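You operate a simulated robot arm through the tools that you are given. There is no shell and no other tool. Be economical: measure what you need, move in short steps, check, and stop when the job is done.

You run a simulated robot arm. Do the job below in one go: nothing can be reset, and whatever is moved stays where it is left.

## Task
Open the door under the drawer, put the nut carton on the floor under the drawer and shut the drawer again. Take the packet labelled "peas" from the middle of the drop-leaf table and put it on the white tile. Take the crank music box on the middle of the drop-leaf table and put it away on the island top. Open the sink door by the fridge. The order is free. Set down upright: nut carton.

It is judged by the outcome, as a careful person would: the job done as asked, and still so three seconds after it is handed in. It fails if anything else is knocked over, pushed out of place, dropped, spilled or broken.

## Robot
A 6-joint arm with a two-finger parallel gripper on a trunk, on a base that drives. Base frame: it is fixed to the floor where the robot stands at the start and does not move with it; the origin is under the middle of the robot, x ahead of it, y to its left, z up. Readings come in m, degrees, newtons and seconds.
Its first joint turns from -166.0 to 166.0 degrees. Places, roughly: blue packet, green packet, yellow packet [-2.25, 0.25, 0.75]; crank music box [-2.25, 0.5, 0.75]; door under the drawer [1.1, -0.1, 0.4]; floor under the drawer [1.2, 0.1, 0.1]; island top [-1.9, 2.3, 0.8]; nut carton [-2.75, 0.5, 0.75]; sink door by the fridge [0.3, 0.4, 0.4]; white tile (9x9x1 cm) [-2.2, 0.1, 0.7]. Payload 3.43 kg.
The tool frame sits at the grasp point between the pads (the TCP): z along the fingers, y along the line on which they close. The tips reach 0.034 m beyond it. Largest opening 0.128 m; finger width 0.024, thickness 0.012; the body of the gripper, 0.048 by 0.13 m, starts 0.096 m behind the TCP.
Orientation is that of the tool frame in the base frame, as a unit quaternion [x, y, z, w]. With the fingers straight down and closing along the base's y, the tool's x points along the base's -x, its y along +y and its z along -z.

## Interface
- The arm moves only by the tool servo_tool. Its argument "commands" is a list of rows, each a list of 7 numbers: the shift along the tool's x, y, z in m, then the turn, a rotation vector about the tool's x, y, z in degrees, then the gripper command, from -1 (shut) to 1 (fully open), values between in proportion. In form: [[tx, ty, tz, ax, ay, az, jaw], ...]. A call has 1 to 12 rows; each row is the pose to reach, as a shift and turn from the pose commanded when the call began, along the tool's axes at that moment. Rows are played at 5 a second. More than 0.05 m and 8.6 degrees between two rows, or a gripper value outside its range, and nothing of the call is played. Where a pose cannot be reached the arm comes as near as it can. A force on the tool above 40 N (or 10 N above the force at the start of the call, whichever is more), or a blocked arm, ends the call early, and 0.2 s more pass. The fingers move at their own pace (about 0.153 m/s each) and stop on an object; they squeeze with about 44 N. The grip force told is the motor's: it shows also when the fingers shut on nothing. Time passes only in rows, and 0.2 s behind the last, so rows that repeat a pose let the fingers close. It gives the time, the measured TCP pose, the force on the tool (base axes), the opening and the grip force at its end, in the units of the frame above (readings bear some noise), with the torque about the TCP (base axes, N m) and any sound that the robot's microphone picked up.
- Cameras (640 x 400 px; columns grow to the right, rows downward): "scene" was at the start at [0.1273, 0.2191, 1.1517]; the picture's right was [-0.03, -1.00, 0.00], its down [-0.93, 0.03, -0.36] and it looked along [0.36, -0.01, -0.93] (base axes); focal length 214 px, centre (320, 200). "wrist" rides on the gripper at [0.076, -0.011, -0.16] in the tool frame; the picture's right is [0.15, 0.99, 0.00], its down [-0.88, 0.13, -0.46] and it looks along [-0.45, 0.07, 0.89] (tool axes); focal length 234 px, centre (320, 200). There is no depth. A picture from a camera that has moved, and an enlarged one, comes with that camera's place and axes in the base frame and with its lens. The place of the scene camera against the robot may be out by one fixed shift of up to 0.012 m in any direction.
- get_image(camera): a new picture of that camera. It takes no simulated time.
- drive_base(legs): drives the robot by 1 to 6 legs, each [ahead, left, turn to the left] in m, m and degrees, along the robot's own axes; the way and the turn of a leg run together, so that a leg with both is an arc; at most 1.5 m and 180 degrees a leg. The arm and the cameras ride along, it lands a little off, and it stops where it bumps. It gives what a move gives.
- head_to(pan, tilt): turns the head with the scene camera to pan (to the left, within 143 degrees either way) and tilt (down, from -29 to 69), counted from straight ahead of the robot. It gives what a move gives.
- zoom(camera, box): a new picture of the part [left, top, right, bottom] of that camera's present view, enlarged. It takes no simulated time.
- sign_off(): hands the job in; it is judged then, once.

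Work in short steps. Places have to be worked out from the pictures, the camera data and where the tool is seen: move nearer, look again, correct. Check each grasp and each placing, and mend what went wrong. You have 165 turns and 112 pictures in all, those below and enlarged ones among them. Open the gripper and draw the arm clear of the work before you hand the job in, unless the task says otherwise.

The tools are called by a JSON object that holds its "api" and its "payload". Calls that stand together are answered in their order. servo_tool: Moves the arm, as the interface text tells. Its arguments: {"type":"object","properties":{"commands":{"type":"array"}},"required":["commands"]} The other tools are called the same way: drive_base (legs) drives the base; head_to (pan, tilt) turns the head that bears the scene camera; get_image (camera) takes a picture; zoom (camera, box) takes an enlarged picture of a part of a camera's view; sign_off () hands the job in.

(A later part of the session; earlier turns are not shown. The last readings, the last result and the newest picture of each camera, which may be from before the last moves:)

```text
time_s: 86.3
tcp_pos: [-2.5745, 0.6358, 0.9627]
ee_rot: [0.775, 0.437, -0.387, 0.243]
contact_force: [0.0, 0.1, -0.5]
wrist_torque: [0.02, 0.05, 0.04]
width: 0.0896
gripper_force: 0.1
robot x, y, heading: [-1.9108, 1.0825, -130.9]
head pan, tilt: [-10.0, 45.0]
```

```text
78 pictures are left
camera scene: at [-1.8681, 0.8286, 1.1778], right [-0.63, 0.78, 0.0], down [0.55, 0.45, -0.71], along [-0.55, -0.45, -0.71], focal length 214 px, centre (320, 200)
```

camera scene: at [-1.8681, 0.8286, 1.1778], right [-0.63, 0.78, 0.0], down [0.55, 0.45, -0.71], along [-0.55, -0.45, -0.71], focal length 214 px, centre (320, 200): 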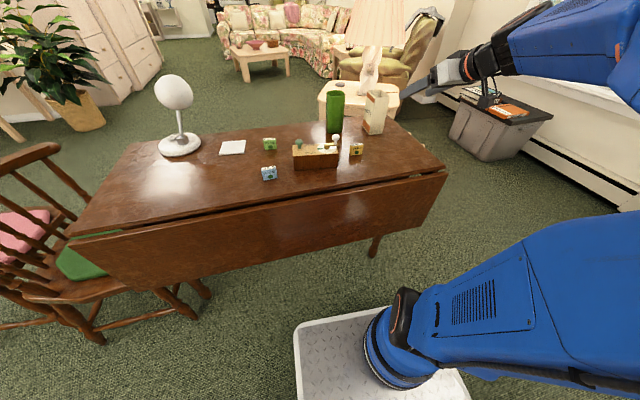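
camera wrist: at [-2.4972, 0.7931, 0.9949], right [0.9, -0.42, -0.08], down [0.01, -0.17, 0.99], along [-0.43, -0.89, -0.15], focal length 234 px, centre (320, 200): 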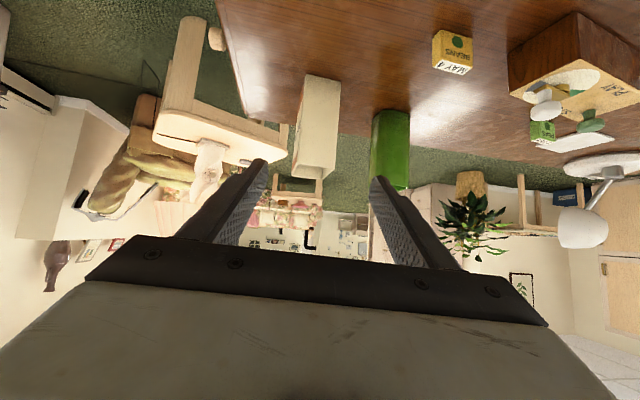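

Carton is centred and face-on in the wrist view. I lower 0.118 m in front of it, then advance part-way and check.

{"api": "servo_tool", "payload": {"commands": [[0.032, -0.0015, 0.023, 0, 0, 0, 0.4], [0.064, -0.003, 0.046, 0, 0, 0, 0.4], [0.096, -0.0045, 0.069, 0, 0, 0, 0.4], [0.071, -0.004, 0.103, 0, 0, 0, 0.4], [0.047, -0.003, 0.138, 0, 0, 0, 0.4]]}}

{"api": "get_image", "payload": {"camera": "wrist"}}

{"api": "zoom", "payload": {"camera": "scene", "box": [300, 50, 460, 190]}}

```text
time_s: 87.5
tcp_pos: [-2.6131, 0.5622, 0.843]
ee_rot: [0.775, 0.438, -0.385, 0.242]
contact_force: [-0.3, 0.5, 0.5]
wrist_torque: [0.04, -0.02, 0.0]
width: 0.0895
gripper_force: 0.1
robot x, y, heading: [-1.9117, 1.0855, -131.1]
head pan, tilt: [-10.0, 45.0]
```

```text
77 pictures are left
camera wrist: at [-2.5365, 0.7189, 0.8755], right [0.9, -0.42, -0.08], down [0.01, -0.17, 0.98], along [-0.43, -0.89, -0.15], focal length 234 px, centre (320, 200)
```

wrist: 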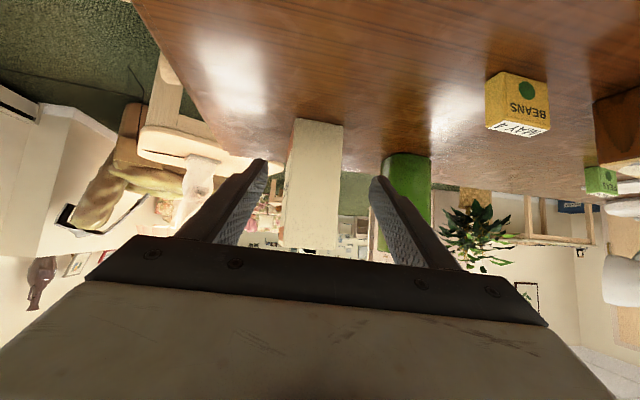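

```text
2.86 times, centred on (380, 120) of scene
camera zoom: at [-1.8679, 0.8288, 1.1778], right [-0.63, 0.78, 0.0], down [0.55, 0.45, -0.71], along [-0.55, -0.45, -0.71], focal length 613 px, centre (149, 429)
```

zoom: 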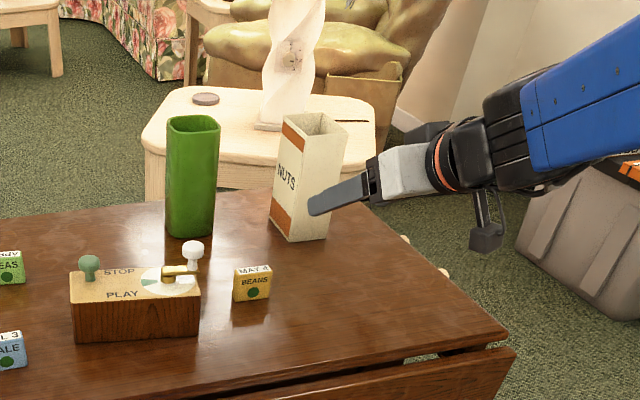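

Still centred. I advance the remaining ~0.12 m and close gently.

{"api": "servo_tool", "payload": {"commands": [[-0.025, 0, 0.035, 0, 0, 0, 0.4], [-0.05, 0, 0.07, 0, 0, 0, 0.4], [-0.07, 0, 0.098, 0, 0, 0, 0.4], [-0.07, 0, 0.098, 0, 0, 0, 0], [-0.07, 0, 0.098, 0, 0, 0, -0.4], [-0.07, 0, 0.098, 0, 0, 0, -0.4]]}}

{"api": "get_image", "payload": {"camera": "wrist"}}

```text
time_s: 88.9
tcp_pos: [-2.6751, 0.4577, 0.8442]
ee_rot: [0.775, 0.438, -0.385, 0.244]
contact_force: [-1.0, -2.3, 4.1]
wrist_torque: [0.0, 0.13, 0.06]
width: 0.0601
gripper_force: 44.1
robot x, y, heading: [-1.9091, 1.0857, -131.0]
head pan, tilt: [-10.0, 45.0]
```

```text
75 pictures are left
camera wrist: at [-2.5985, 0.6151, 0.8762], right [0.9, -0.42, -0.08], down [0.01, -0.17, 0.99], along [-0.43, -0.89, -0.15], focal length 234 px, centre (320, 200)
```

wrist: 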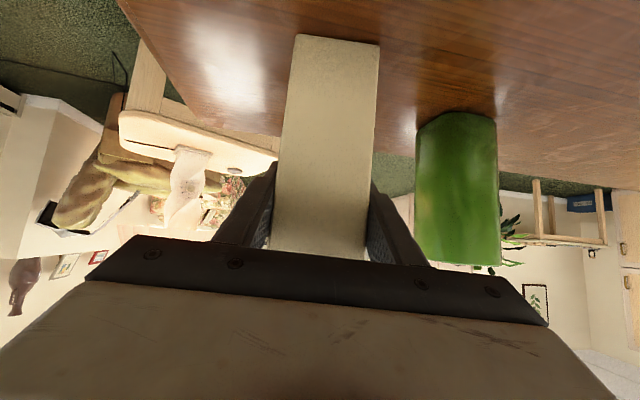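

Carton held (60 mm, 44 N). I lift it straight up 0.1 m and check.

{"api": "servo_tool", "payload": {"commands": [[-0.02, 0.001, -0.0146, 0, 0, 0, -0.6], [-0.041, 0.002, -0.029, 0, 0, 0, -0.6], [-0.061, 0.003, -0.044, 0, 0, 0, -0.6], [-0.081, 0.004, -0.058, 0, 0, 0, -0.6], [-0.081, 0.004, -0.058, 0, 0, 0, -0.6]]}}

{"api": "get_image", "payload": {"camera": "scene"}}

```text
time_s: 90.1
tcp_pos: [-2.6741, 0.4572, 0.9447]
ee_rot: [0.775, 0.439, -0.385, 0.243]
contact_force: [-0.5, -0.3, -1.8]
wrist_torque: [0.03, 0.02, 0.01]
width: 0.0599
gripper_force: 43.9
robot x, y, heading: [-1.9125, 1.0828, -131.1]
head pan, tilt: [-10.0, 45.0]
```

```text
74 pictures are left
camera scene: at [-1.8682, 0.8286, 1.1778], right [-0.63, 0.78, 0.0], down [0.55, 0.45, -0.71], along [-0.55, -0.45, -0.71], focal length 214 px, centre (320, 200)
```

scene: 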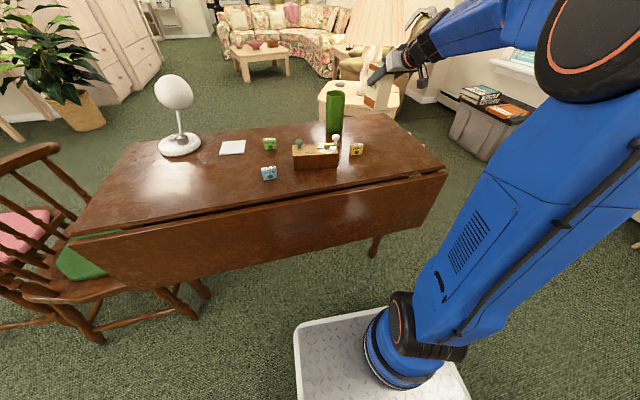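

Carton lifted clean and upright. I retract it 0.25 m toward the robot and drive back to the open floor, then turn left toward the kitchen.

{"api": "servo_tool", "payload": {"commands": [[0.024, -0.001, -0.034, 0, 0, 0, -0.6], [0.049, -0.002, -0.068, 0, 0, 0, -0.6], [0.073, -0.003, -0.102, 0, 0, 0, -0.6], [0.097, -0.004, -0.136, 0, 0, 0, -0.6], [0.121, -0.005, -0.17, 0, 0, 0, -0.6], [0.146, -0.006, -0.204, 0, 0, 0, -0.6]]}}

{"api": "drive_base", "payload": {"legs": [[-0.3, 1.15, 0], [0, 0, 130]]}}

{"api": "head_to", "payload": {"pan": 0, "tilt": 40}}

{"api": "get_image", "payload": {"camera": "scene"}}

```text
time_s: 91.5
tcp_pos: [-2.554, 0.6795, 0.944]
ee_rot: [0.775, 0.439, -0.385, 0.244]
contact_force: [-0.8, -0.8, -2.9]
wrist_torque: [0.05, 0.01, 0.04]
width: 0.0598
gripper_force: 44.1
robot x, y, heading: [-1.912, 1.0867, -130.6]
head pan, tilt: [-10.0, 45.0]
```

```text
time_s: 103.0
tcp_pos: [-0.1208, 0.3472, 0.9432]
ee_rot: [-0.077, 0.887, 0.062, 0.451]
contact_force: [-0.2, 0.2, -2.3]
wrist_torque: [-0.03, 0.01, -0.05]
width: 0.06
gripper_force: 44.2
robot x, y, heading: [-0.8513, 0.5672, 0.2]
head pan, tilt: [-10.0, 45.0]
```

```text
time_s: 103.7
tcp_pos: [-0.121, 0.3466, 0.9444]
ee_rot: [-0.079, 0.887, 0.063, 0.452]
contact_force: [-0.4, 0.3, -2.6]
wrist_torque: [0.0, 0.0, 0.0]
width: 0.0598
gripper_force: 43.9
robot x, y, heading: [-0.8499, 0.5615, 0.2]
head pan, tilt: [0.0, 40.0]
```

```text
73 pictures are left
camera scene: at [-0.6941, 0.786, 1.185], right [0.0, -1.0, 0.0], down [-0.64, 0.0, -0.77], along [0.77, 0.0, -0.64], focal length 214 px, centre (320, 200)
```

scene: 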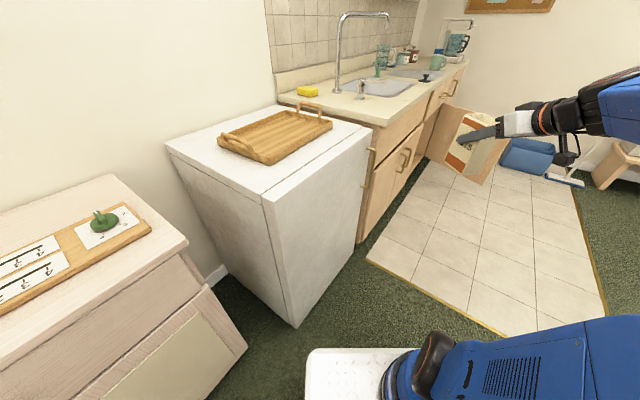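

I travel right, then ahead to in front of the open cabinet and turn toward it, staying well back first.

{"api": "drive_base", "payload": {"legs": [[0, -1.36, 0], [0.95, 0, 0], [0, 0, 45]]}}

{"api": "get_image", "payload": {"camera": "scene"}}

{"api": "get_image", "payload": {"camera": "wrist"}}

```text
time_s: 107.3
tcp_pos: [-0.1188, -0.2815, 0.943]
ee_rot: [-0.079, 0.887, 0.063, 0.451]
contact_force: [0.5, -0.2, -2.3]
wrist_torque: [0.0, 0.02, -0.01]
width: 0.0599
gripper_force: 44.1
robot x, y, heading: [-0.8479, -0.0633, 0.4]
head pan, tilt: [0.0, 40.0]
stopped in leg 1: the robot was blocked; the commanded pose is now the measured one
```

```text
72 pictures are left
camera scene: at [-0.692, 0.1562, 1.1851], right [0.0, -1.0, 0.0], down [-0.64, 0.0, -0.77], along [0.77, 0.0, -0.64], focal length 214 px, centre (320, 200)
```

scene: 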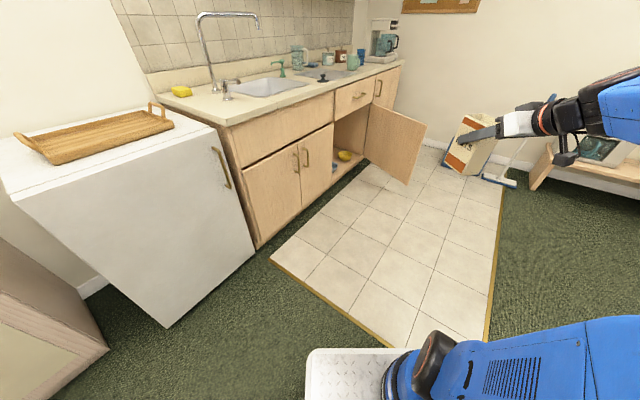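

```text
71 pictures are left
camera wrist: at [-0.2861, -0.3282, 0.9757], right [-0.28, 0.96, -0.08], down [0.13, 0.12, 0.98], along [0.95, 0.27, -0.15], focal length 234 px, centre (320, 200)
```

wrist: 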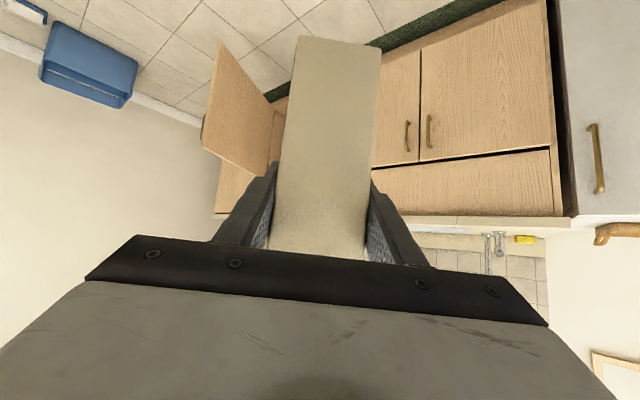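

Blocked by a chair again at the right-rear; I go ahead first, then right.

{"api": "drive_base", "payload": {"legs": [[0.6, 0.02, 0], [0, -0.75, 0], [0.35, 0, 0], [0, 0, 45]]}}

{"api": "get_image", "payload": {"camera": "scene"}}

```text
time_s: 109.0
tcp_pos: [-0.0151, -0.2147, 0.9452]
ee_rot: [-0.079, 0.887, 0.062, 0.451]
contact_force: [0.6, -0.9, -2.4]
wrist_torque: [-0.01, 0.05, 0.01]
width: 0.0602
gripper_force: 43.7
robot x, y, heading: [-0.74, 0.0073, 0.4]
head pan, tilt: [0.0, 40.0]
stopped in leg 1: the robot was blocked; the commanded pose is now the measured one
```

```text
70 pictures are left
camera scene: at [-0.5892, 0.2238, 1.1851], right [0.0, -1.0, 0.0], down [-0.64, 0.0, -0.77], along [0.77, 0.0, -0.64], focal length 214 px, centre (320, 200)
```

scene: 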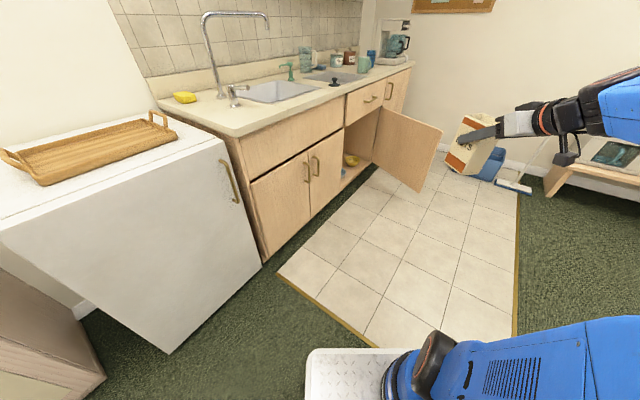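

Blocked again moving ahead with nothing in front, so something at the rear is catching; I look back.

{"api": "head_to", "payload": {"pan": -143, "tilt": 50}}

{"api": "get_image", "payload": {"camera": "scene"}}

{"api": "head_to", "payload": {"pan": 143, "tilt": 60}}

{"api": "get_image", "payload": {"camera": "scene"}}

```text
time_s: 111.3
tcp_pos: [-0.015, -0.2148, 0.9456]
ee_rot: [-0.078, 0.887, 0.061, 0.451]
contact_force: [-0.1, -0.4, -2.1]
wrist_torque: [-0.03, 0.05, 0.01]
width: 0.0598
gripper_force: 43.7
robot x, y, heading: [-0.7447, 0.0008, 0.0]
head pan, tilt: [-143.0, 50.0]
```

```text
69 pictures are left
camera scene: at [-0.7346, 0.1766, 1.1709], right [-0.6, 0.8, 0.0], down [0.61, 0.46, -0.64], along [-0.51, -0.39, -0.77], focal length 214 px, centre (320, 200)
```

scene: 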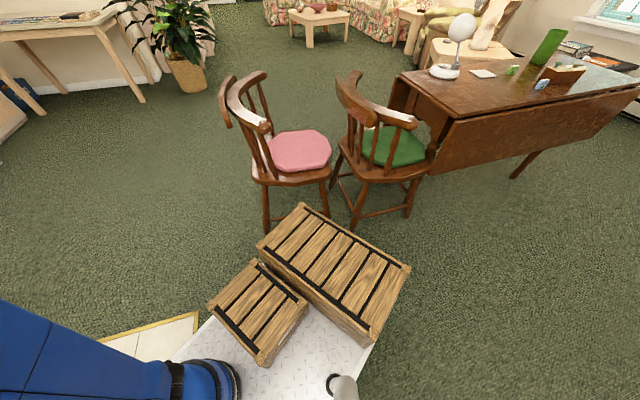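

```text
time_s: 115.2
tcp_pos: [-0.015, -0.2151, 0.9454]
ee_rot: [-0.079, 0.887, 0.061, 0.452]
contact_force: [0.4, 0.0, -3.1]
wrist_torque: [0.0, 0.03, -0.02]
width: 0.0598
gripper_force: 44.1
robot x, y, heading: [-0.7449, 0.0028, 0.2]
head pan, tilt: [143.0, 60.0]
```

```text
68 pictures are left
camera scene: at [-0.7267, 0.2631, 1.1583], right [0.6, 0.8, 0.0], down [0.69, -0.52, -0.5], along [-0.4, 0.3, -0.87], focal length 214 px, centre (320, 200)
```

scene: 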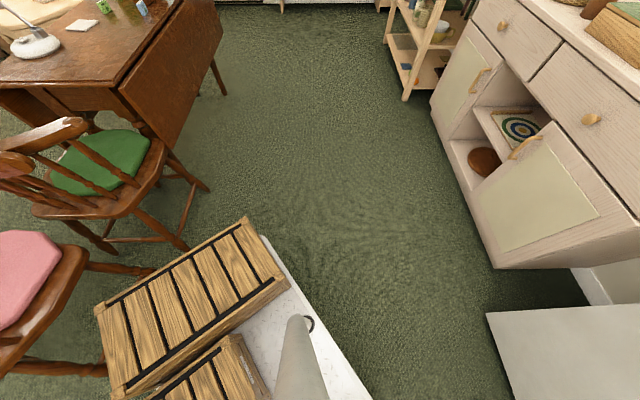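

The chairs look unmoved; the crate only touched the pink chair. Now clear of it, I try ahead again.

{"api": "drive_base", "payload": {"legs": [[0.3, 0, 0]]}}

```text
time_s: 116.5
tcp_pos: [0.0263, -0.1563, 0.9454]
ee_rot: [-0.079, 0.887, 0.062, 0.451]
contact_force: [0.5, -0.5, -1.9]
wrist_torque: [0.0, 0.03, 0.05]
width: 0.0597
gripper_force: 44.3
robot x, y, heading: [-0.7051, 0.0625, 0.2]
head pan, tilt: [143.0, 60.0]
stopped in leg 1: the robot was blocked; the commanded pose is now the measured one
```

Still sliding left rather than ahead. I look along the robot's right side and front for a snag.

{"api": "head_to", "payload": {"pan": -100, "tilt": 60}}

{"api": "get_image", "payload": {"camera": "scene"}}

{"api": "head_to", "payload": {"pan": -143, "tilt": 62}}

{"api": "get_image", "payload": {"camera": "scene"}}

```text
time_s: 119.9
tcp_pos: [0.0274, -0.158, 0.9447]
ee_rot: [-0.078, 0.887, 0.061, 0.452]
contact_force: [0.4, 0.1, -1.8]
wrist_torque: [0.01, 0.01, -0.04]
width: 0.0599
gripper_force: 43.7
robot x, y, heading: [-0.7032, 0.0626, 0.3]
head pan, tilt: [-100.0, 60.0]
```

```text
67 pictures are left
camera scene: at [-0.6426, 0.2161, 1.1584], right [-0.99, 0.17, 0.0], down [0.15, 0.85, -0.5], along [-0.09, -0.49, -0.87], focal length 214 px, centre (320, 200)
```

scene: 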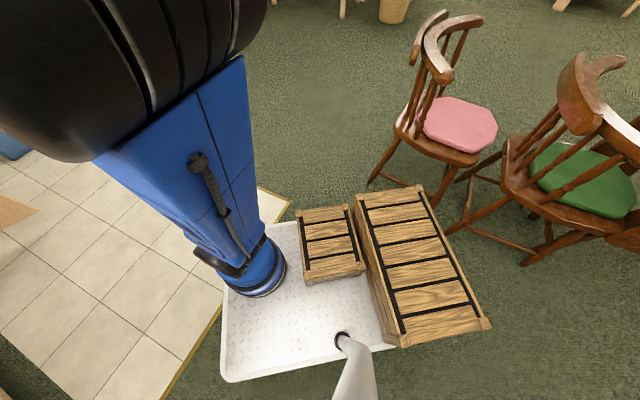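

```text
time_s: 121.0
tcp_pos: [0.027, -0.1573, 0.946]
ee_rot: [-0.078, 0.886, 0.062, 0.453]
contact_force: [0.4, 0.3, -2.7]
wrist_torque: [-0.05, 0.04, -0.01]
width: 0.0597
gripper_force: 44.2
robot x, y, heading: [-0.7048, 0.0615, 0.3]
head pan, tilt: [-143.0, 62.0]
```

```text
66 pictures are left
camera scene: at [-0.6824, 0.2428, 1.1561], right [-0.6, 0.8, 0.0], down [0.7, 0.53, -0.47], along [-0.37, -0.28, -0.88], focal length 214 px, centre (320, 200)
```

scene: 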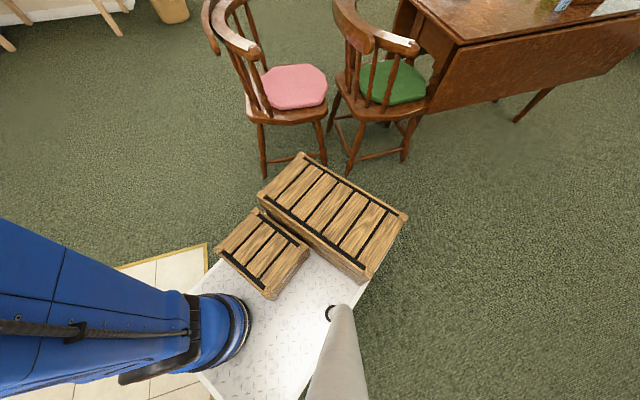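

Nothing touches at the rear. The sliding direction matches the tile border's direction, so I look down at the front-right corner.

{"api": "head_to", "payload": {"pan": -25, "tilt": 66}}

{"api": "get_image", "payload": {"camera": "scene"}}

```text
time_s: 123.0
tcp_pos: [0.0263, -0.1568, 0.9456]
ee_rot: [-0.078, 0.886, 0.061, 0.452]
contact_force: [-1.0, -0.2, -1.5]
wrist_torque: [0.01, 0.05, 0.01]
width: 0.0599
gripper_force: 44.2
robot x, y, heading: [-0.7029, 0.0578, 0.3]
head pan, tilt: [-25.0, 66.0]
```

```text
65 pictures are left
camera scene: at [-0.5773, 0.2568, 1.1518], right [-0.42, -0.91, 0.0], down [-0.83, 0.38, -0.41], along [0.37, -0.17, -0.91], focal length 214 px, centre (320, 200)
```

scene: 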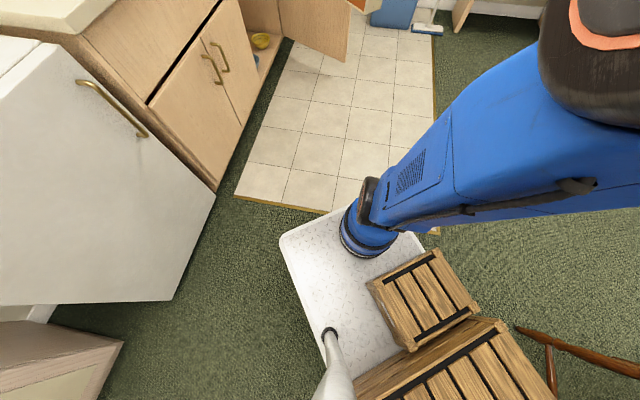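

The front-right base corner is right at the gold tile border, which may be what catches. I turn left 45° (needed anyway) and see whether it moves freely.

{"api": "drive_base", "payload": {"legs": [[-0.05, 0.05, 0], [0, 0, 45]]}}

{"api": "drive_base", "payload": {"legs": [[0, -0.3, 0]]}}

```text
time_s: 126.0
tcp_pos: [-0.0838, 0.4736, 0.9449]
ee_rot: [-0.414, 0.788, 0.231, 0.392]
contact_force: [0.0, 1.4, -2.6]
wrist_torque: [-0.02, 0.0, 0.04]
width: 0.0598
gripper_force: 43.9
robot x, y, heading: [-0.7535, 0.1136, 45.4]
head pan, tilt: [-25.0, 66.0]
```

```text
time_s: 128.1
tcp_pos: [0.1751, 0.2587, 0.9465]
ee_rot: [-0.412, 0.789, 0.23, 0.394]
contact_force: [0.4, -1.4, -1.7]
wrist_torque: [-0.02, 0.06, 0.11]
width: 0.06
gripper_force: 44.6
robot x, y, heading: [-0.4945, -0.1032, 45.0]
head pan, tilt: [-25.0, 66.0]
```

It moves freely now. I slide right ~1.1 m to stand before the open cabinet.

{"api": "drive_base", "payload": {"legs": [[-0.1, 0, 0], [0.1, -1.0, 0]]}}

{"api": "head_to", "payload": {"pan": 0, "tilt": 45}}

{"api": "get_image", "payload": {"camera": "scene"}}

```text
time_s: 134.0
tcp_pos: [0.8839, -0.4471, 0.9448]
ee_rot: [-0.41, 0.79, 0.231, 0.393]
contact_force: [0.3, -0.2, -2.2]
wrist_torque: [0.0, -0.02, -0.02]
width: 0.0595
gripper_force: 44.2
robot x, y, heading: [0.213, -0.8037, 45.2]
head pan, tilt: [-25.0, 66.0]
```

```text
time_s: 134.9
tcp_pos: [0.8868, -0.4452, 0.9433]
ee_rot: [-0.41, 0.79, 0.231, 0.392]
contact_force: [0.1, 0.6, -2.4]
wrist_torque: [-0.04, 0.0, -0.01]
width: 0.06
gripper_force: 44.0
robot x, y, heading: [0.2098, -0.8048, 45.1]
head pan, tilt: [0.0, 45.0]
```

```text
64 pictures are left
camera scene: at [0.1581, -0.5373, 1.1799], right [0.71, -0.71, 0.0], down [-0.5, -0.5, -0.71], along [0.5, 0.5, -0.7], focal length 214 px, centre (320, 200)
```

scene: 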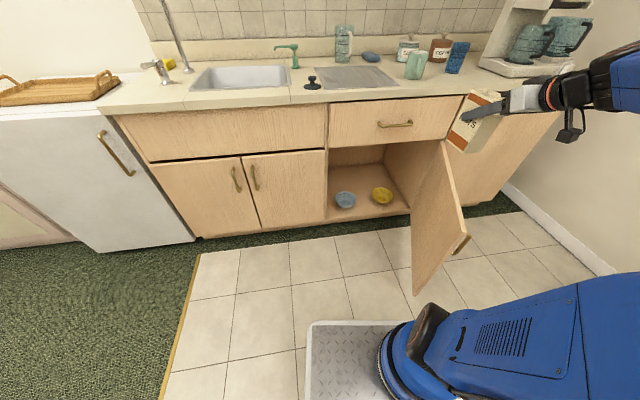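

Interior is in view; zoom to measure floor, bowls, and door.

{"api": "zoom", "payload": {"camera": "scene", "box": [310, 85, 490, 225]}}

```text
2.86 times, centred on (400, 155) of scene
camera zoom: at [0.1581, -0.5373, 1.1799], right [0.71, -0.71, 0.0], down [-0.5, -0.5, -0.71], along [0.5, 0.5, -0.7], focal length 613 px, centre (91, 329)
```

zoom: 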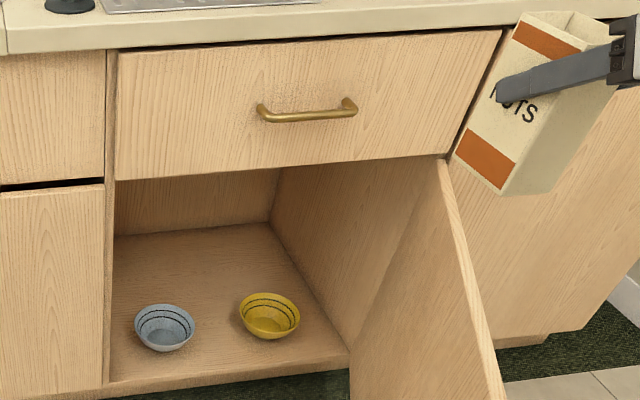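

Measured: cabinet floor z≈0.1, bowls at room coords (0.79,0.66) and (1.05,0.65), clear spot between/behind them at (0.92,0.72). Door is ~65° open. I shift the base left and back so the arm can lower clear of the door, then lower and extend.

{"api": "drive_base", "payload": {"legs": [[-0.2, 0.2, 0]]}}

{"api": "servo_tool", "payload": {"commands": [[0.028, -0.0015, 0.039, 0, 0, 0, -0.6], [0.057, -0.003, 0.078, 0, 0, 0, -0.6], [0.085, -0.0045, 0.117, 0, 0, 0, -0.6], [0.113, -0.006, 0.156, 0, 0, 0, -0.6], [0.142, -0.0075, 0.195, 0, 0, 0, -0.6], [0.17, -0.009, 0.234, 0, 0, 0, -0.6], [0.198, -0.0105, 0.272, 0, 0, 0, -0.6], [0.227, -0.012, 0.311, 0, 0, 0, -0.6], [0.255, -0.0135, 0.35, 0, 0, 0, -0.6], [0.283, -0.015, 0.389, 0, 0, 0, -0.6], [0.312, -0.0165, 0.428, 0, 0, 0, -0.6], [0.34, -0.018, 0.467, 0, 0, 0, -0.6]]}}

{"api": "get_image", "payload": {"camera": "scene"}}

```text
time_s: 136.9
tcp_pos: [0.6017, -0.4474, 0.9436]
ee_rot: [-0.41, 0.79, 0.231, 0.393]
contact_force: [-0.3, -0.1, -2.4]
wrist_torque: [0.0, 0.02, -0.03]
width: 0.0598
gripper_force: 43.7
robot x, y, heading: [-0.0685, -0.8, 45.1]
head pan, tilt: [0.0, 45.0]
```

```text
time_s: 139.5
tcp_pos: [0.7057, -0.2925, 0.3968]
ee_rot: [-0.409, 0.792, 0.234, 0.388]
contact_force: [-0.2, -0.1, -2.1]
wrist_torque: [-0.07, -0.02, 0.01]
width: 0.0597
gripper_force: 43.9
out of reach, approached as far as the arm can: row 12
robot x, y, heading: [-0.0704, -0.8024, 45.2]
head pan, tilt: [0.0, 45.0]
```

```text
62 pictures are left
camera scene: at [-0.1248, -0.5392, 1.18], right [0.71, -0.71, 0.0], down [-0.5, -0.5, -0.71], along [0.5, 0.5, -0.7], focal length 214 px, centre (320, 200)
```

scene: 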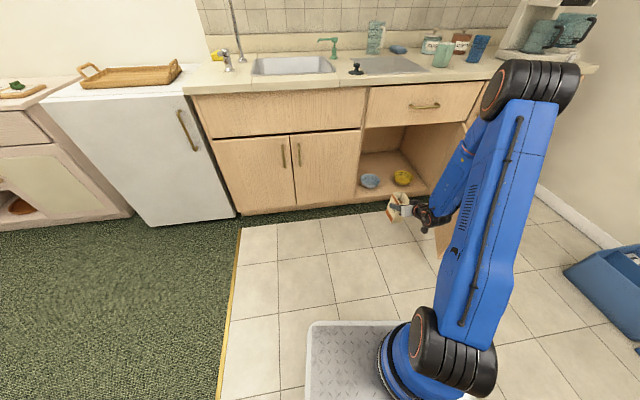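

TCP is at room (0.74,0.17), z 0.40 — near a fold limit. I extend ahead 0.12 and lower 0.1 more.

{"api": "servo_tool", "payload": {"commands": [[0.003, 0, 0.039, 0, 0, 0, -0.6], [0.005, 0, 0.078, 0, 0, 0, -0.6], [0.008, 0, 0.117, 0, 0, 0, -0.6], [0.011, 0, 0.156, 0, 0, 0, -0.6]]}}

{"api": "get_image", "payload": {"camera": "wrist"}}

```text
time_s: 140.5
tcp_pos: [0.7676, -0.1898, 0.2967]
ee_rot: [-0.41, 0.791, 0.233, 0.389]
contact_force: [-0.1, 0.0, -2.9]
wrist_torque: [-0.04, 0.05, 0.01]
width: 0.0598
gripper_force: 43.4
robot x, y, heading: [-0.0714, -0.809, 45.3]
head pan, tilt: [0.0, 45.0]
```

```text
61 pictures are left
camera wrist: at [0.6822, -0.3419, 0.3287], right [-0.87, 0.48, -0.07], down [0.02, 0.17, 0.99], along [0.49, 0.86, -0.16], focal length 234 px, centre (320, 200)
```

wrist: 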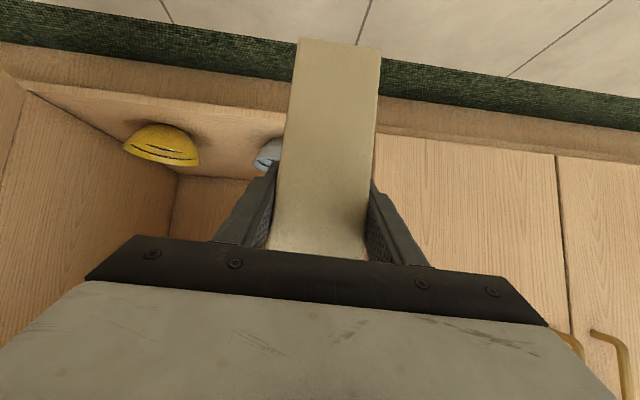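

Gap between bowls centres at room (0.94,0.72). To keep the base clear of the door I shift the tool right 0.12 by arm, then drive ahead in stages.

{"api": "servo_tool", "payload": {"commands": [[0, -0.04, 0, 0, 0, 0, -0.6], [0, -0.08, 0, 0, 0, 0, -0.6], [0, -0.12, 0, 0, 0, 0, -0.6]]}}

{"api": "drive_base", "payload": {"legs": [[0.2, 0, 0]]}}

{"api": "get_image", "payload": {"camera": "wrist"}}

{"api": "get_image", "payload": {"camera": "scene"}}

```text
time_s: 141.3
tcp_pos: [0.8673, -0.2555, 0.2914]
ee_rot: [-0.412, 0.79, 0.232, 0.39]
contact_force: [0.4, 0.5, -2.0]
wrist_torque: [-0.04, 0.03, -0.01]
width: 0.0596
gripper_force: 43.8
robot x, y, heading: [-0.069, -0.8064, 45.1]
head pan, tilt: [0.0, 45.0]
```

```text
time_s: 142.9
tcp_pos: [1.0088, -0.1159, 0.2917]
ee_rot: [-0.411, 0.791, 0.231, 0.391]
contact_force: [-0.3, 0.1, -1.8]
wrist_torque: [-0.03, 0.01, -0.01]
width: 0.0599
gripper_force: 44.0
robot x, y, heading: [0.0718, -0.6612, 45.1]
head pan, tilt: [0.0, 45.0]
```

```text
60 pictures are left
camera wrist: at [0.9228, -0.2672, 0.3238], right [-0.87, 0.48, -0.07], down [0.01, 0.17, 0.98], along [0.49, 0.86, -0.16], focal length 234 px, centre (320, 200)
```

wrist: 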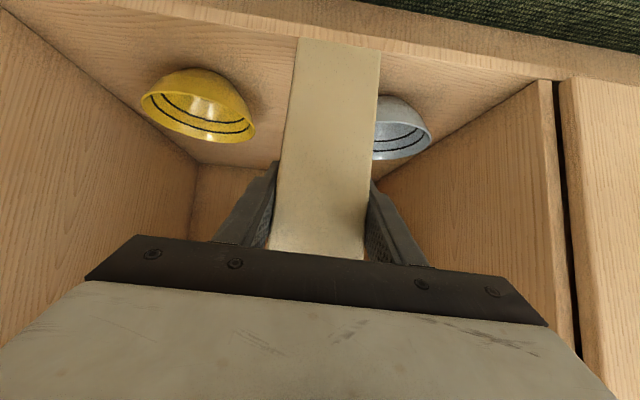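

```text
59 pictures are left
camera scene: at [0.0167, -0.3974, 1.18], right [0.71, -0.71, 0.0], down [-0.5, -0.5, -0.71], along [0.5, 0.5, -0.7], focal length 214 px, centre (320, 200)
```

scene: 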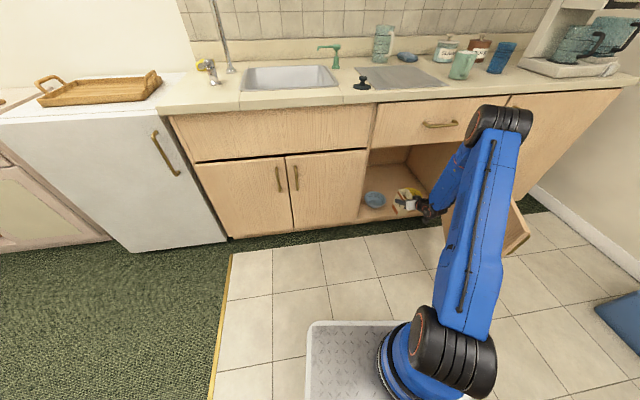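

Carton lines up between the bowls. I drive straight ahead 0.23 m to carry it in.

{"api": "drive_base", "payload": {"legs": [[0.12, 0, 0], [0.11, 0, 0]]}}

{"api": "get_image", "payload": {"camera": "wrist"}}

{"api": "zoom", "payload": {"camera": "scene", "box": [330, 85, 570, 265]}}

```text
time_s: 145.0
tcp_pos: [1.1561, 0.0162, 0.2954]
ee_rot: [-0.406, 0.794, 0.228, 0.391]
contact_force: [0.7, 0.1, -3.0]
wrist_torque: [0.03, -0.03, -0.01]
width: 0.0599
gripper_force: 44.4
robot x, y, heading: [0.2175, -0.5139, 44.5]
head pan, tilt: [0.0, 45.0]
stopped in leg 2: the robot was blocked; the commanded pose is now the measured one
```

```text
58 pictures are left
camera wrist: at [1.0678, -0.1348, 0.3285], right [-0.87, 0.49, -0.07], down [0.02, 0.18, 0.98], along [0.5, 0.85, -0.16], focal length 234 px, centre (320, 200)
```

wrist: 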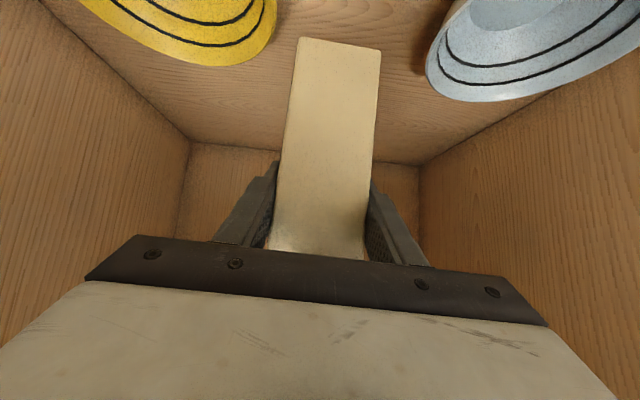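

```text
2.22 times, centred on (450, 175) of scene
camera zoom: at [0.1657, -0.2459, 1.1812], right [0.7, -0.71, 0.0], down [-0.5, -0.49, -0.71], along [0.51, 0.5, -0.7], focal length 477 px, centre (31, 256)
```

zoom: 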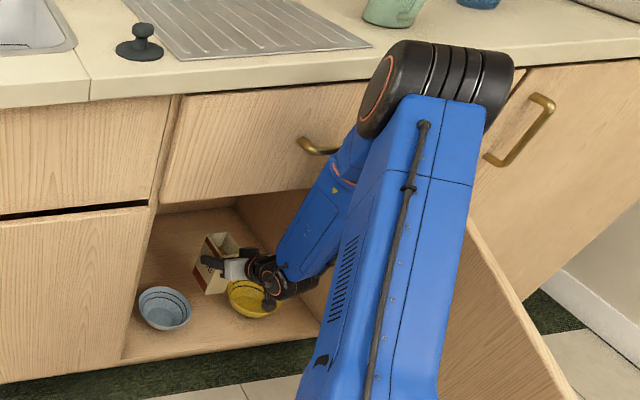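

Stopped 3 cm early (forearm likely near the counter edge) at room (0.93,0.685), good enough. I back off 1 cm, then shift left 2 cm by arm and lower slowly toward the floor.

{"api": "drive_base", "payload": {"legs": [[-0.015, 0, 0]]}}

{"api": "servo_tool", "payload": {"commands": [[0, 0.02, 0, 0, 0, 0, -0.6], [0.0162, 0.019, 0.0117, 0, 0, 0, -0.6], [0.0324, 0.018, 0.0234, 0, 0, 0, -0.6], [0.0486, 0.017, 0.035, 0, 0, 0, -0.6]]}}

{"api": "get_image", "payload": {"camera": "wrist"}}

```text
time_s: 145.8
tcp_pos: [1.145, 0.0075, 0.2883]
ee_rot: [-0.405, 0.796, 0.228, 0.387]
contact_force: [0.4, 0.3, -1.7]
wrist_torque: [-0.05, -0.02, 0.04]
width: 0.0595
gripper_force: 44.0
robot x, y, heading: [0.2062, -0.5216, 44.4]
head pan, tilt: [0.0, 45.0]
```

```text
time_s: 146.8
tcp_pos: [1.1283, 0.0172, 0.2266]
ee_rot: [-0.406, 0.796, 0.227, 0.387]
contact_force: [0.2, 0.8, -2.1]
wrist_torque: [-0.09, 0.01, -0.03]
width: 0.0594
gripper_force: 43.7
robot x, y, heading: [0.2063, -0.5215, 44.5]
head pan, tilt: [0.0, 45.0]
```

```text
56 pictures are left
camera wrist: at [1.0413, -0.1318, 0.2611], right [-0.87, 0.49, -0.07], down [0.02, 0.18, 0.98], along [0.5, 0.85, -0.17], focal length 234 px, centre (320, 200)
```

wrist: 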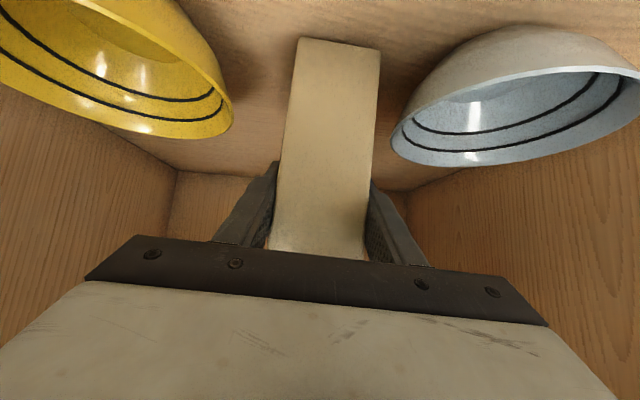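

Well centred between bowls. I lower in small steps until floor contact.

{"api": "servo_tool", "payload": {"commands": [[0.0049, 0, 0.0035, 0, 0, 0, -0.6], [0.0097, -0.0005, 0.007, 0, 0, 0, -0.6], [0.0146, -0.001, 0.0105, 0, 0, 0, -0.6]]}}

```text
time_s: 147.4
tcp_pos: [1.1305, 0.0196, 0.223]
ee_rot: [-0.406, 0.793, 0.229, 0.392]
contact_force: [-0.9, -0.3, 24.1]
wrist_torque: [0.15, -0.8, -0.02]
width: 0.0597
gripper_force: 43.5
robot x, y, heading: [0.2065, -0.5245, 44.6]
head pan, tilt: [0.0, 45.0]
stopped in row 2: the force on the tool passed its limit at 46 N (the readings are from after the stop); the commanded pose is now the measured one
```

Floor contact at TCP z 0.223. I relieve slightly and open the fingers.

{"api": "servo_tool", "payload": {"commands": [[-0.0016, 0, -0.0012, 0, 0, 0, -0.6], [-0.0016, 0, -0.0012, 0, 0, 0, 0.1], [-0.0016, 0, -0.0012, 0, 0, 0, 0.4], [-0.0016, 0, -0.0012, 0, 0, 0, 0.4]]}}

{"api": "get_image", "payload": {"camera": "wrist"}}

```text
time_s: 148.4
tcp_pos: [1.1308, 0.0199, 0.2213]
ee_rot: [-0.405, 0.795, 0.228, 0.39]
contact_force: [0.4, 0.4, 0.2]
wrist_torque: [0.04, -0.01, -0.01]
width: 0.0896
gripper_force: 0.0
robot x, y, heading: [0.205, -0.5225, 44.6]
head pan, tilt: [0.0, 45.0]
```

```text
55 pictures are left
camera wrist: at [1.0425, -0.1312, 0.2542], right [-0.87, 0.49, -0.07], down [0.02, 0.18, 0.98], along [0.5, 0.85, -0.16], focal length 234 px, centre (320, 200)
```

wrist: 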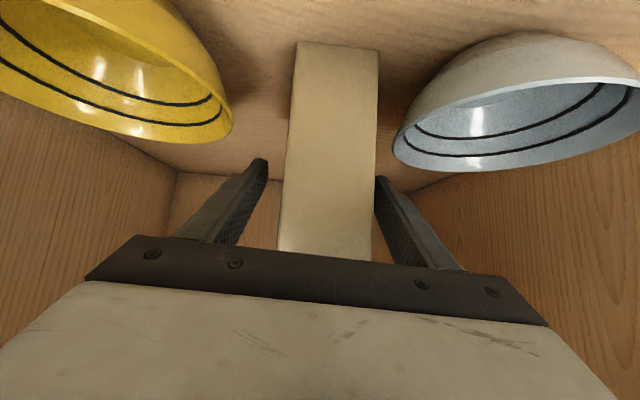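

The carton stands upright, fingers free. I retract straight back along the tool heading with the arm, then the base.

{"api": "servo_tool", "payload": {"commands": [[0.0175, 0, -0.0243, 0, 0, 0, 0.4], [0.035, 0, -0.0486, 0, 0, 0, 0.4], [0.0526, 0, -0.073, 0, 0, 0, 0.4]]}}

{"api": "get_image", "payload": {"camera": "wrist"}}

```text
time_s: 149.2
tcp_pos: [1.1005, -0.0471, 0.2322]
ee_rot: [-0.404, 0.798, 0.24, 0.378]
contact_force: [0.1, -0.2, 0.7]
wrist_torque: [-0.02, 0.02, -0.05]
width: 0.0896
gripper_force: 0.0
out of reach, approached as far as the arm can: row 1, 2, 3
robot x, y, heading: [0.2058, -0.5242, 44.7]
head pan, tilt: [0.0, 45.0]
```

```text
54 pictures are left
camera wrist: at [1.015, -0.1993, 0.2673], right [-0.87, 0.49, -0.04], down [0.05, 0.17, 0.98], along [0.48, 0.86, -0.17], focal length 234 px, centre (320, 200)
```

wrist: 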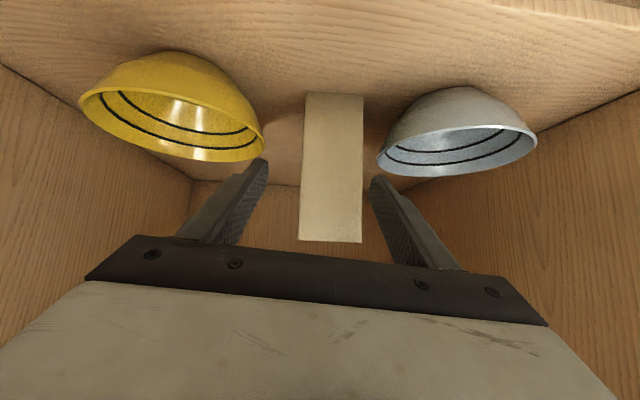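

Carton stands free between the bowls. I back the base out of the cabinet, then further back and right to reach the door's outer side.

{"api": "drive_base", "payload": {"legs": [[-0.45, 0, 0], [-0.4, 0, 0]]}}

{"api": "servo_tool", "payload": {"commands": [[-0.027, 0, -0.0195, 0, 0, 0, 0], [-0.054, 0, -0.039, 0, 0, 0, -0.5], [-0.081, 0, -0.058, 0, 0, 0, -1], [-0.108, 0, -0.078, 0, 0, 0, -1], [-0.135, 0, -0.097, 0, 0, 0, -1]]}}

{"api": "get_image", "payload": {"camera": "scene"}}

```text
time_s: 154.0
tcp_pos: [0.4916, -0.6479, 0.2318]
ee_rot: [-0.403, 0.798, 0.24, 0.378]
contact_force: [-0.3, 0.1, 0.3]
wrist_torque: [0.03, -0.03, -0.02]
width: 0.0898
gripper_force: 0.0
robot x, y, heading: [-0.4023, -1.1205, 44.5]
head pan, tilt: [0.0, 45.0]
```

```text
time_s: 155.2
tcp_pos: [0.5055, -0.6524, 0.3973]
ee_rot: [-0.403, 0.798, 0.24, 0.378]
contact_force: [0.2, 0.5, -0.1]
wrist_torque: [0.0, -0.04, -0.03]
width: 0.0003
gripper_force: 32.9
robot x, y, heading: [-0.4041, -1.1217, 44.9]
head pan, tilt: [0.0, 45.0]
```

```text
53 pictures are left
camera scene: at [-0.4489, -0.8524, 1.1778], right [0.7, -0.71, 0.0], down [-0.5, -0.5, -0.71], along [0.5, 0.5, -0.71], focal length 214 px, centre (320, 200)
```

scene: 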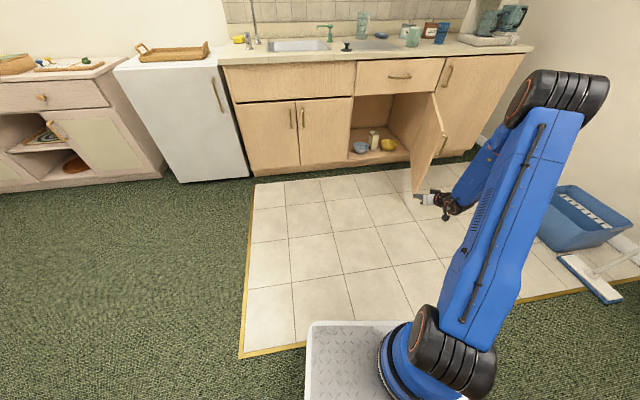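

The carton is standing well inside. Now I move right and ahead so the closed fingers are on the outer side of the door.

{"api": "drive_base", "payload": {"legs": [[0, -0.45, 0], [0.36, 0, 0]]}}

{"api": "get_image", "payload": {"camera": "scene"}}

```text
time_s: 159.8
tcp_pos: [1.0765, -0.723, 0.3996]
ee_rot: [-0.403, 0.798, 0.239, 0.379]
contact_force: [0.1, 0.0, 0.1]
wrist_torque: [-0.02, -0.02, 0.03]
width: 0.0
gripper_force: 33.4
robot x, y, heading: [0.1711, -1.1906, 44.6]
head pan, tilt: [0.0, 45.0]
```

```text
52 pictures are left
camera scene: at [0.1199, -0.9237, 1.18], right [0.7, -0.71, 0.0], down [-0.5, -0.49, -0.71], along [0.51, 0.5, -0.7], focal length 214 px, centre (320, 200)
```

scene: 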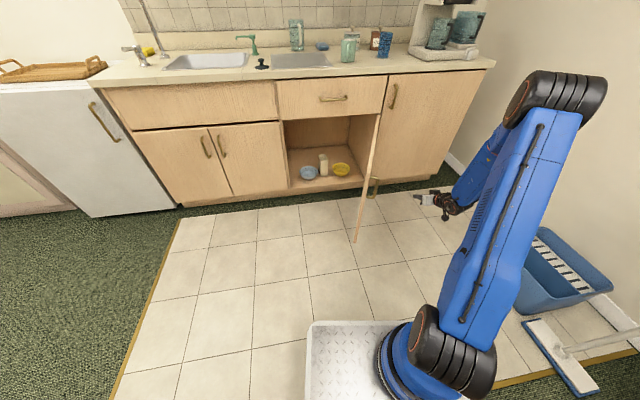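

The tool is on the door's outer side. I sweep left and ahead in steps to swing it shut.

{"api": "drive_base", "payload": {"legs": [[0.05, 0.3, 0], [0.14, 0.13, 0]]}}

{"api": "get_image", "payload": {"camera": "scene"}}

{"api": "get_image", "payload": {"camera": "wrist"}}

```text
time_s: 163.1
tcp_pos: [0.9113, -0.2805, 0.3965]
ee_rot: [-0.404, 0.799, 0.24, 0.377]
contact_force: [0.5, 0.8, -1.3]
wrist_torque: [-0.04, 0.0, 0.0]
width: 0.0
gripper_force: 33.1
robot x, y, heading: [0.0003, -0.7505, 44.3]
head pan, tilt: [0.0, 45.0]
```

```text
51 pictures are left
camera scene: at [-0.0462, -0.4845, 1.18], right [0.7, -0.71, 0.0], down [-0.5, -0.49, -0.71], along [0.51, 0.5, -0.7], focal length 214 px, centre (320, 200)
```

scene: 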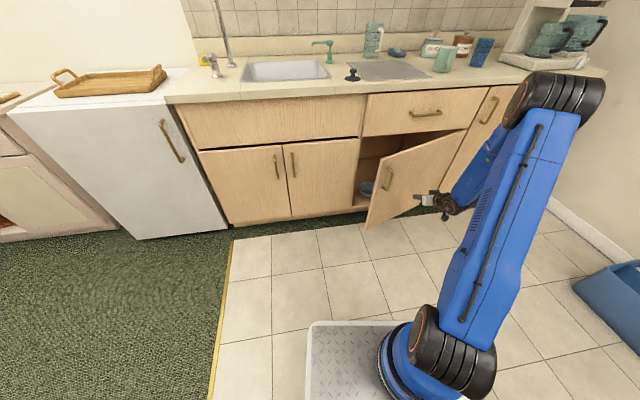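

```text
50 pictures are left
camera wrist: at [0.8266, -0.4311, 0.4316], right [-0.87, 0.49, -0.04], down [0.05, 0.17, 0.98], along [0.48, 0.86, -0.17], focal length 234 px, centre (320, 200)
```

wrist: 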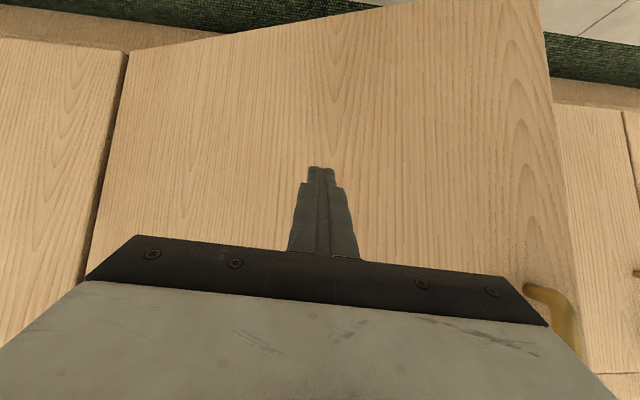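

Door ~30° open now. I push ahead to close it.

{"api": "drive_base", "payload": {"legs": [[0.12, 0.05, 0], [0.08, 0.0, 0]]}}

{"api": "zoom", "payload": {"camera": "scene", "box": [300, 60, 540, 260]}}

```text
time_s: 165.0
tcp_pos: [1.0042, -0.1232, 0.386]
ee_rot: [-0.403, 0.803, 0.237, 0.37]
contact_force: [-16.0, -24.5, 19.6]
wrist_torque: [0.2, -0.43, -0.01]
width: 0.0001
gripper_force: 32.7
robot x, y, heading: [0.0993, -0.5912, 44.4]
head pan, tilt: [0.0, 45.0]
stopped in leg 2: the force on the tool passed its limit at 147 N (the readings are from after the stop); the commanded pose is now the measured one
```

```text
2.00 times, centred on (420, 160) of scene
camera zoom: at [0.0464, -0.3242, 1.1801], right [0.7, -0.71, 0.0], down [-0.5, -0.49, -0.71], along [0.51, 0.5, -0.7], focal length 429 px, centre (120, 280)
```

zoom: 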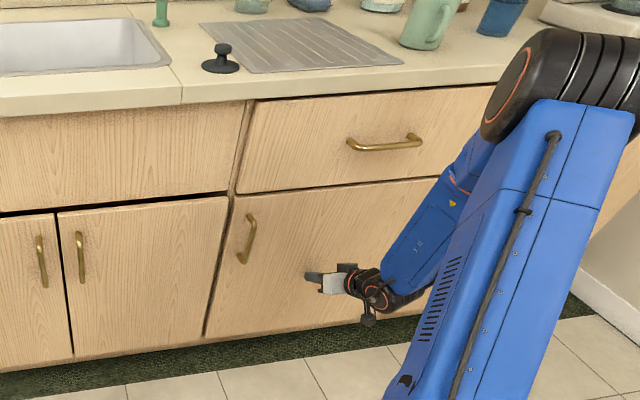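

The door is shut flush. Next the sink door by the fridge: its handle is at about room (0.20, 0.465), z≈0.53. I back off, raise the tool, open it, and slide left.

{"api": "drive_base", "payload": {"legs": [[-0.4, 0, 0], [0, 0.66, 0]]}}

{"api": "servo_tool", "payload": {"commands": [[-0.03, 0, -0.021, 0, 0, 0, 0], [-0.06, 0, -0.042, 0, 0, 0, 0.5], [-0.09, 0, -0.063, 0, 0, 0, 0.5], [-0.117, 0, -0.084, 0, 0, 0, 0.5]]}}

{"api": "get_image", "payload": {"camera": "wrist"}}

{"api": "get_image", "payload": {"camera": "scene"}}

```text
time_s: 170.2
tcp_pos: [0.3056, 0.0149, 0.3816]
ee_rot: [-0.401, 0.803, 0.24, 0.369]
contact_force: [0.2, 1.2, -0.7]
wrist_torque: [0.0, 0.02, 0.01]
width: 0.0
gripper_force: 32.7
robot x, y, heading: [-0.6055, -0.4513, 44.5]
head pan, tilt: [0.0, 45.0]
stopped in leg 2: the robot was blocked; the commanded pose is now the measured one
```

```text
time_s: 171.2
tcp_pos: [0.3197, 0.0126, 0.5252]
ee_rot: [-0.401, 0.804, 0.24, 0.369]
contact_force: [1.0, -1.3, -1.1]
wrist_torque: [0.02, -0.01, 0.0]
width: 0.0959
gripper_force: 0.1
robot x, y, heading: [-0.6044, -0.4538, 44.5]
head pan, tilt: [0.0, 45.0]
```

```text
48 pictures are left
camera wrist: at [0.2343, -0.1384, 0.5619], right [-0.87, 0.49, -0.03], down [0.07, 0.17, 0.98], along [0.48, 0.85, -0.18], focal length 234 px, centre (320, 200)
```

wrist: 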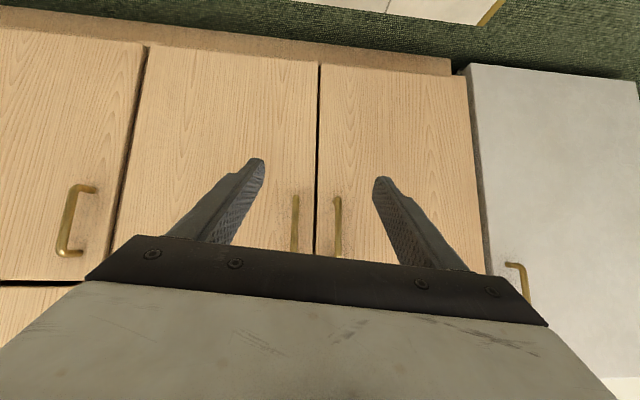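

```text
47 pictures are left
camera scene: at [-0.6565, -0.1768, 1.1779], right [0.7, -0.71, 0.01], down [-0.5, -0.5, -0.71], along [0.51, 0.49, -0.71], focal length 214 px, centre (320, 200)
```

scene: 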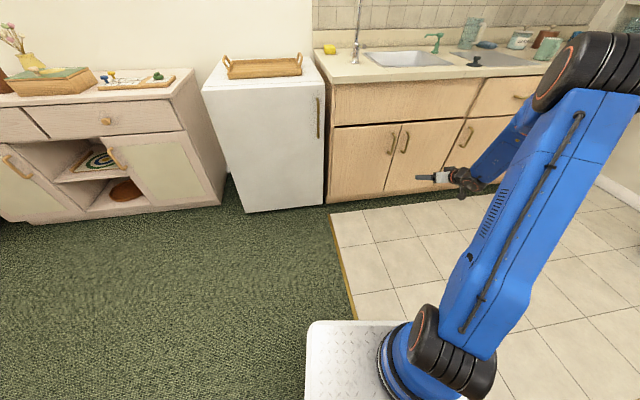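

The stop was the crate touching the pink chair; I move ahead first. Target handle from the wrist view: (0.425,0.268), z 0.475–0.59. I drive to ~6 cm short of it.

{"api": "drive_base", "payload": {"legs": [[0.1, 0, 0], [0.09, 0.08, 0]]}}

{"api": "get_image", "payload": {"camera": "wrist"}}

```text
time_s: 173.2
tcp_pos: [0.3795, 0.2018, 0.5252]
ee_rot: [-0.401, 0.803, 0.241, 0.369]
contact_force: [0.1, 0.2, -0.5]
wrist_torque: [-0.02, -0.06, -0.06]
width: 0.0959
gripper_force: 0.1
robot x, y, heading: [-0.5439, -0.2612, 44.4]
head pan, tilt: [0.0, 45.0]
```

```text
46 pictures are left
camera wrist: at [0.2951, 0.0512, 0.5621], right [-0.87, 0.49, -0.03], down [0.07, 0.17, 0.98], along [0.49, 0.85, -0.18], focal length 234 px, centre (320, 200)
```

wrist: 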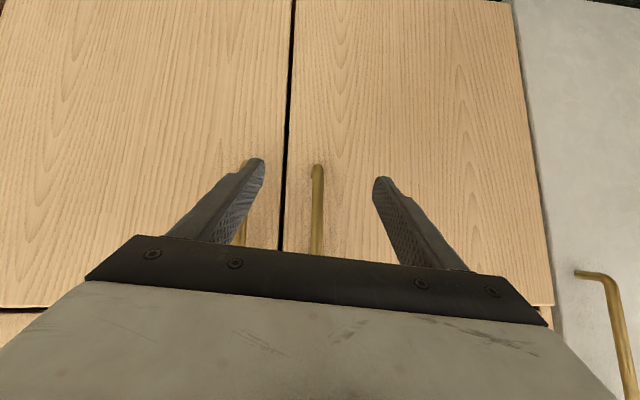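

Centred on the bar. I narrow the fingers (to avoid the neighbouring handle), advance 0.078 and close.

{"api": "servo_tool", "payload": {"commands": [[0, 0, 0, 0, 0, 0, 0], [-0.0275, 0.003, 0.0278, 0, 0, 0, 0], [-0.055, 0.006, 0.0555, 0, 0, 0, 0], [-0.055, 0.006, 0.0555, 0, 0, 0, -0.5], [-0.055, 0.006, 0.0555, 0, 0, 0, -1], [-0.055, 0.006, 0.0555, 0, 0, 0, -1], [-0.055, 0.006, 0.0555, 0, 0, 0, -1]]}}

{"api": "get_image", "payload": {"camera": "wrist"}}

```text
time_s: 174.8
tcp_pos: [0.4208, 0.2681, 0.5327]
ee_rot: [-0.4, 0.803, 0.242, 0.369]
contact_force: [-24.5, 14.9, 5.1]
wrist_torque: [-0.3, -0.76, 0.67]
width: 0.0159
gripper_force: 44.4
robot x, y, heading: [-0.5426, -0.2595, 44.7]
head pan, tilt: [0.0, 45.0]
```

```text
45 pictures are left
camera wrist: at [0.3359, 0.1171, 0.5701], right [-0.87, 0.49, -0.02], down [0.07, 0.17, 0.98], along [0.48, 0.86, -0.18], focal length 234 px, centre (320, 200)
```

wrist: 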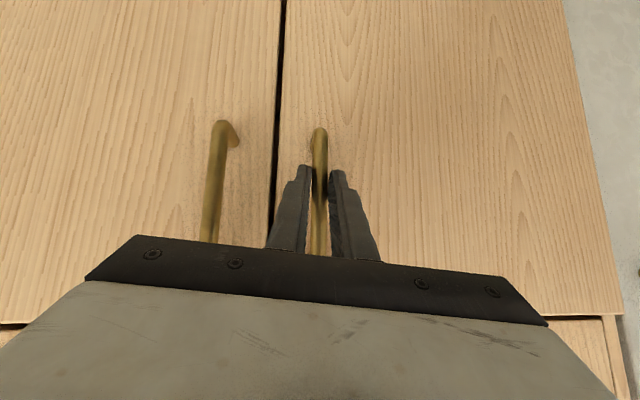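

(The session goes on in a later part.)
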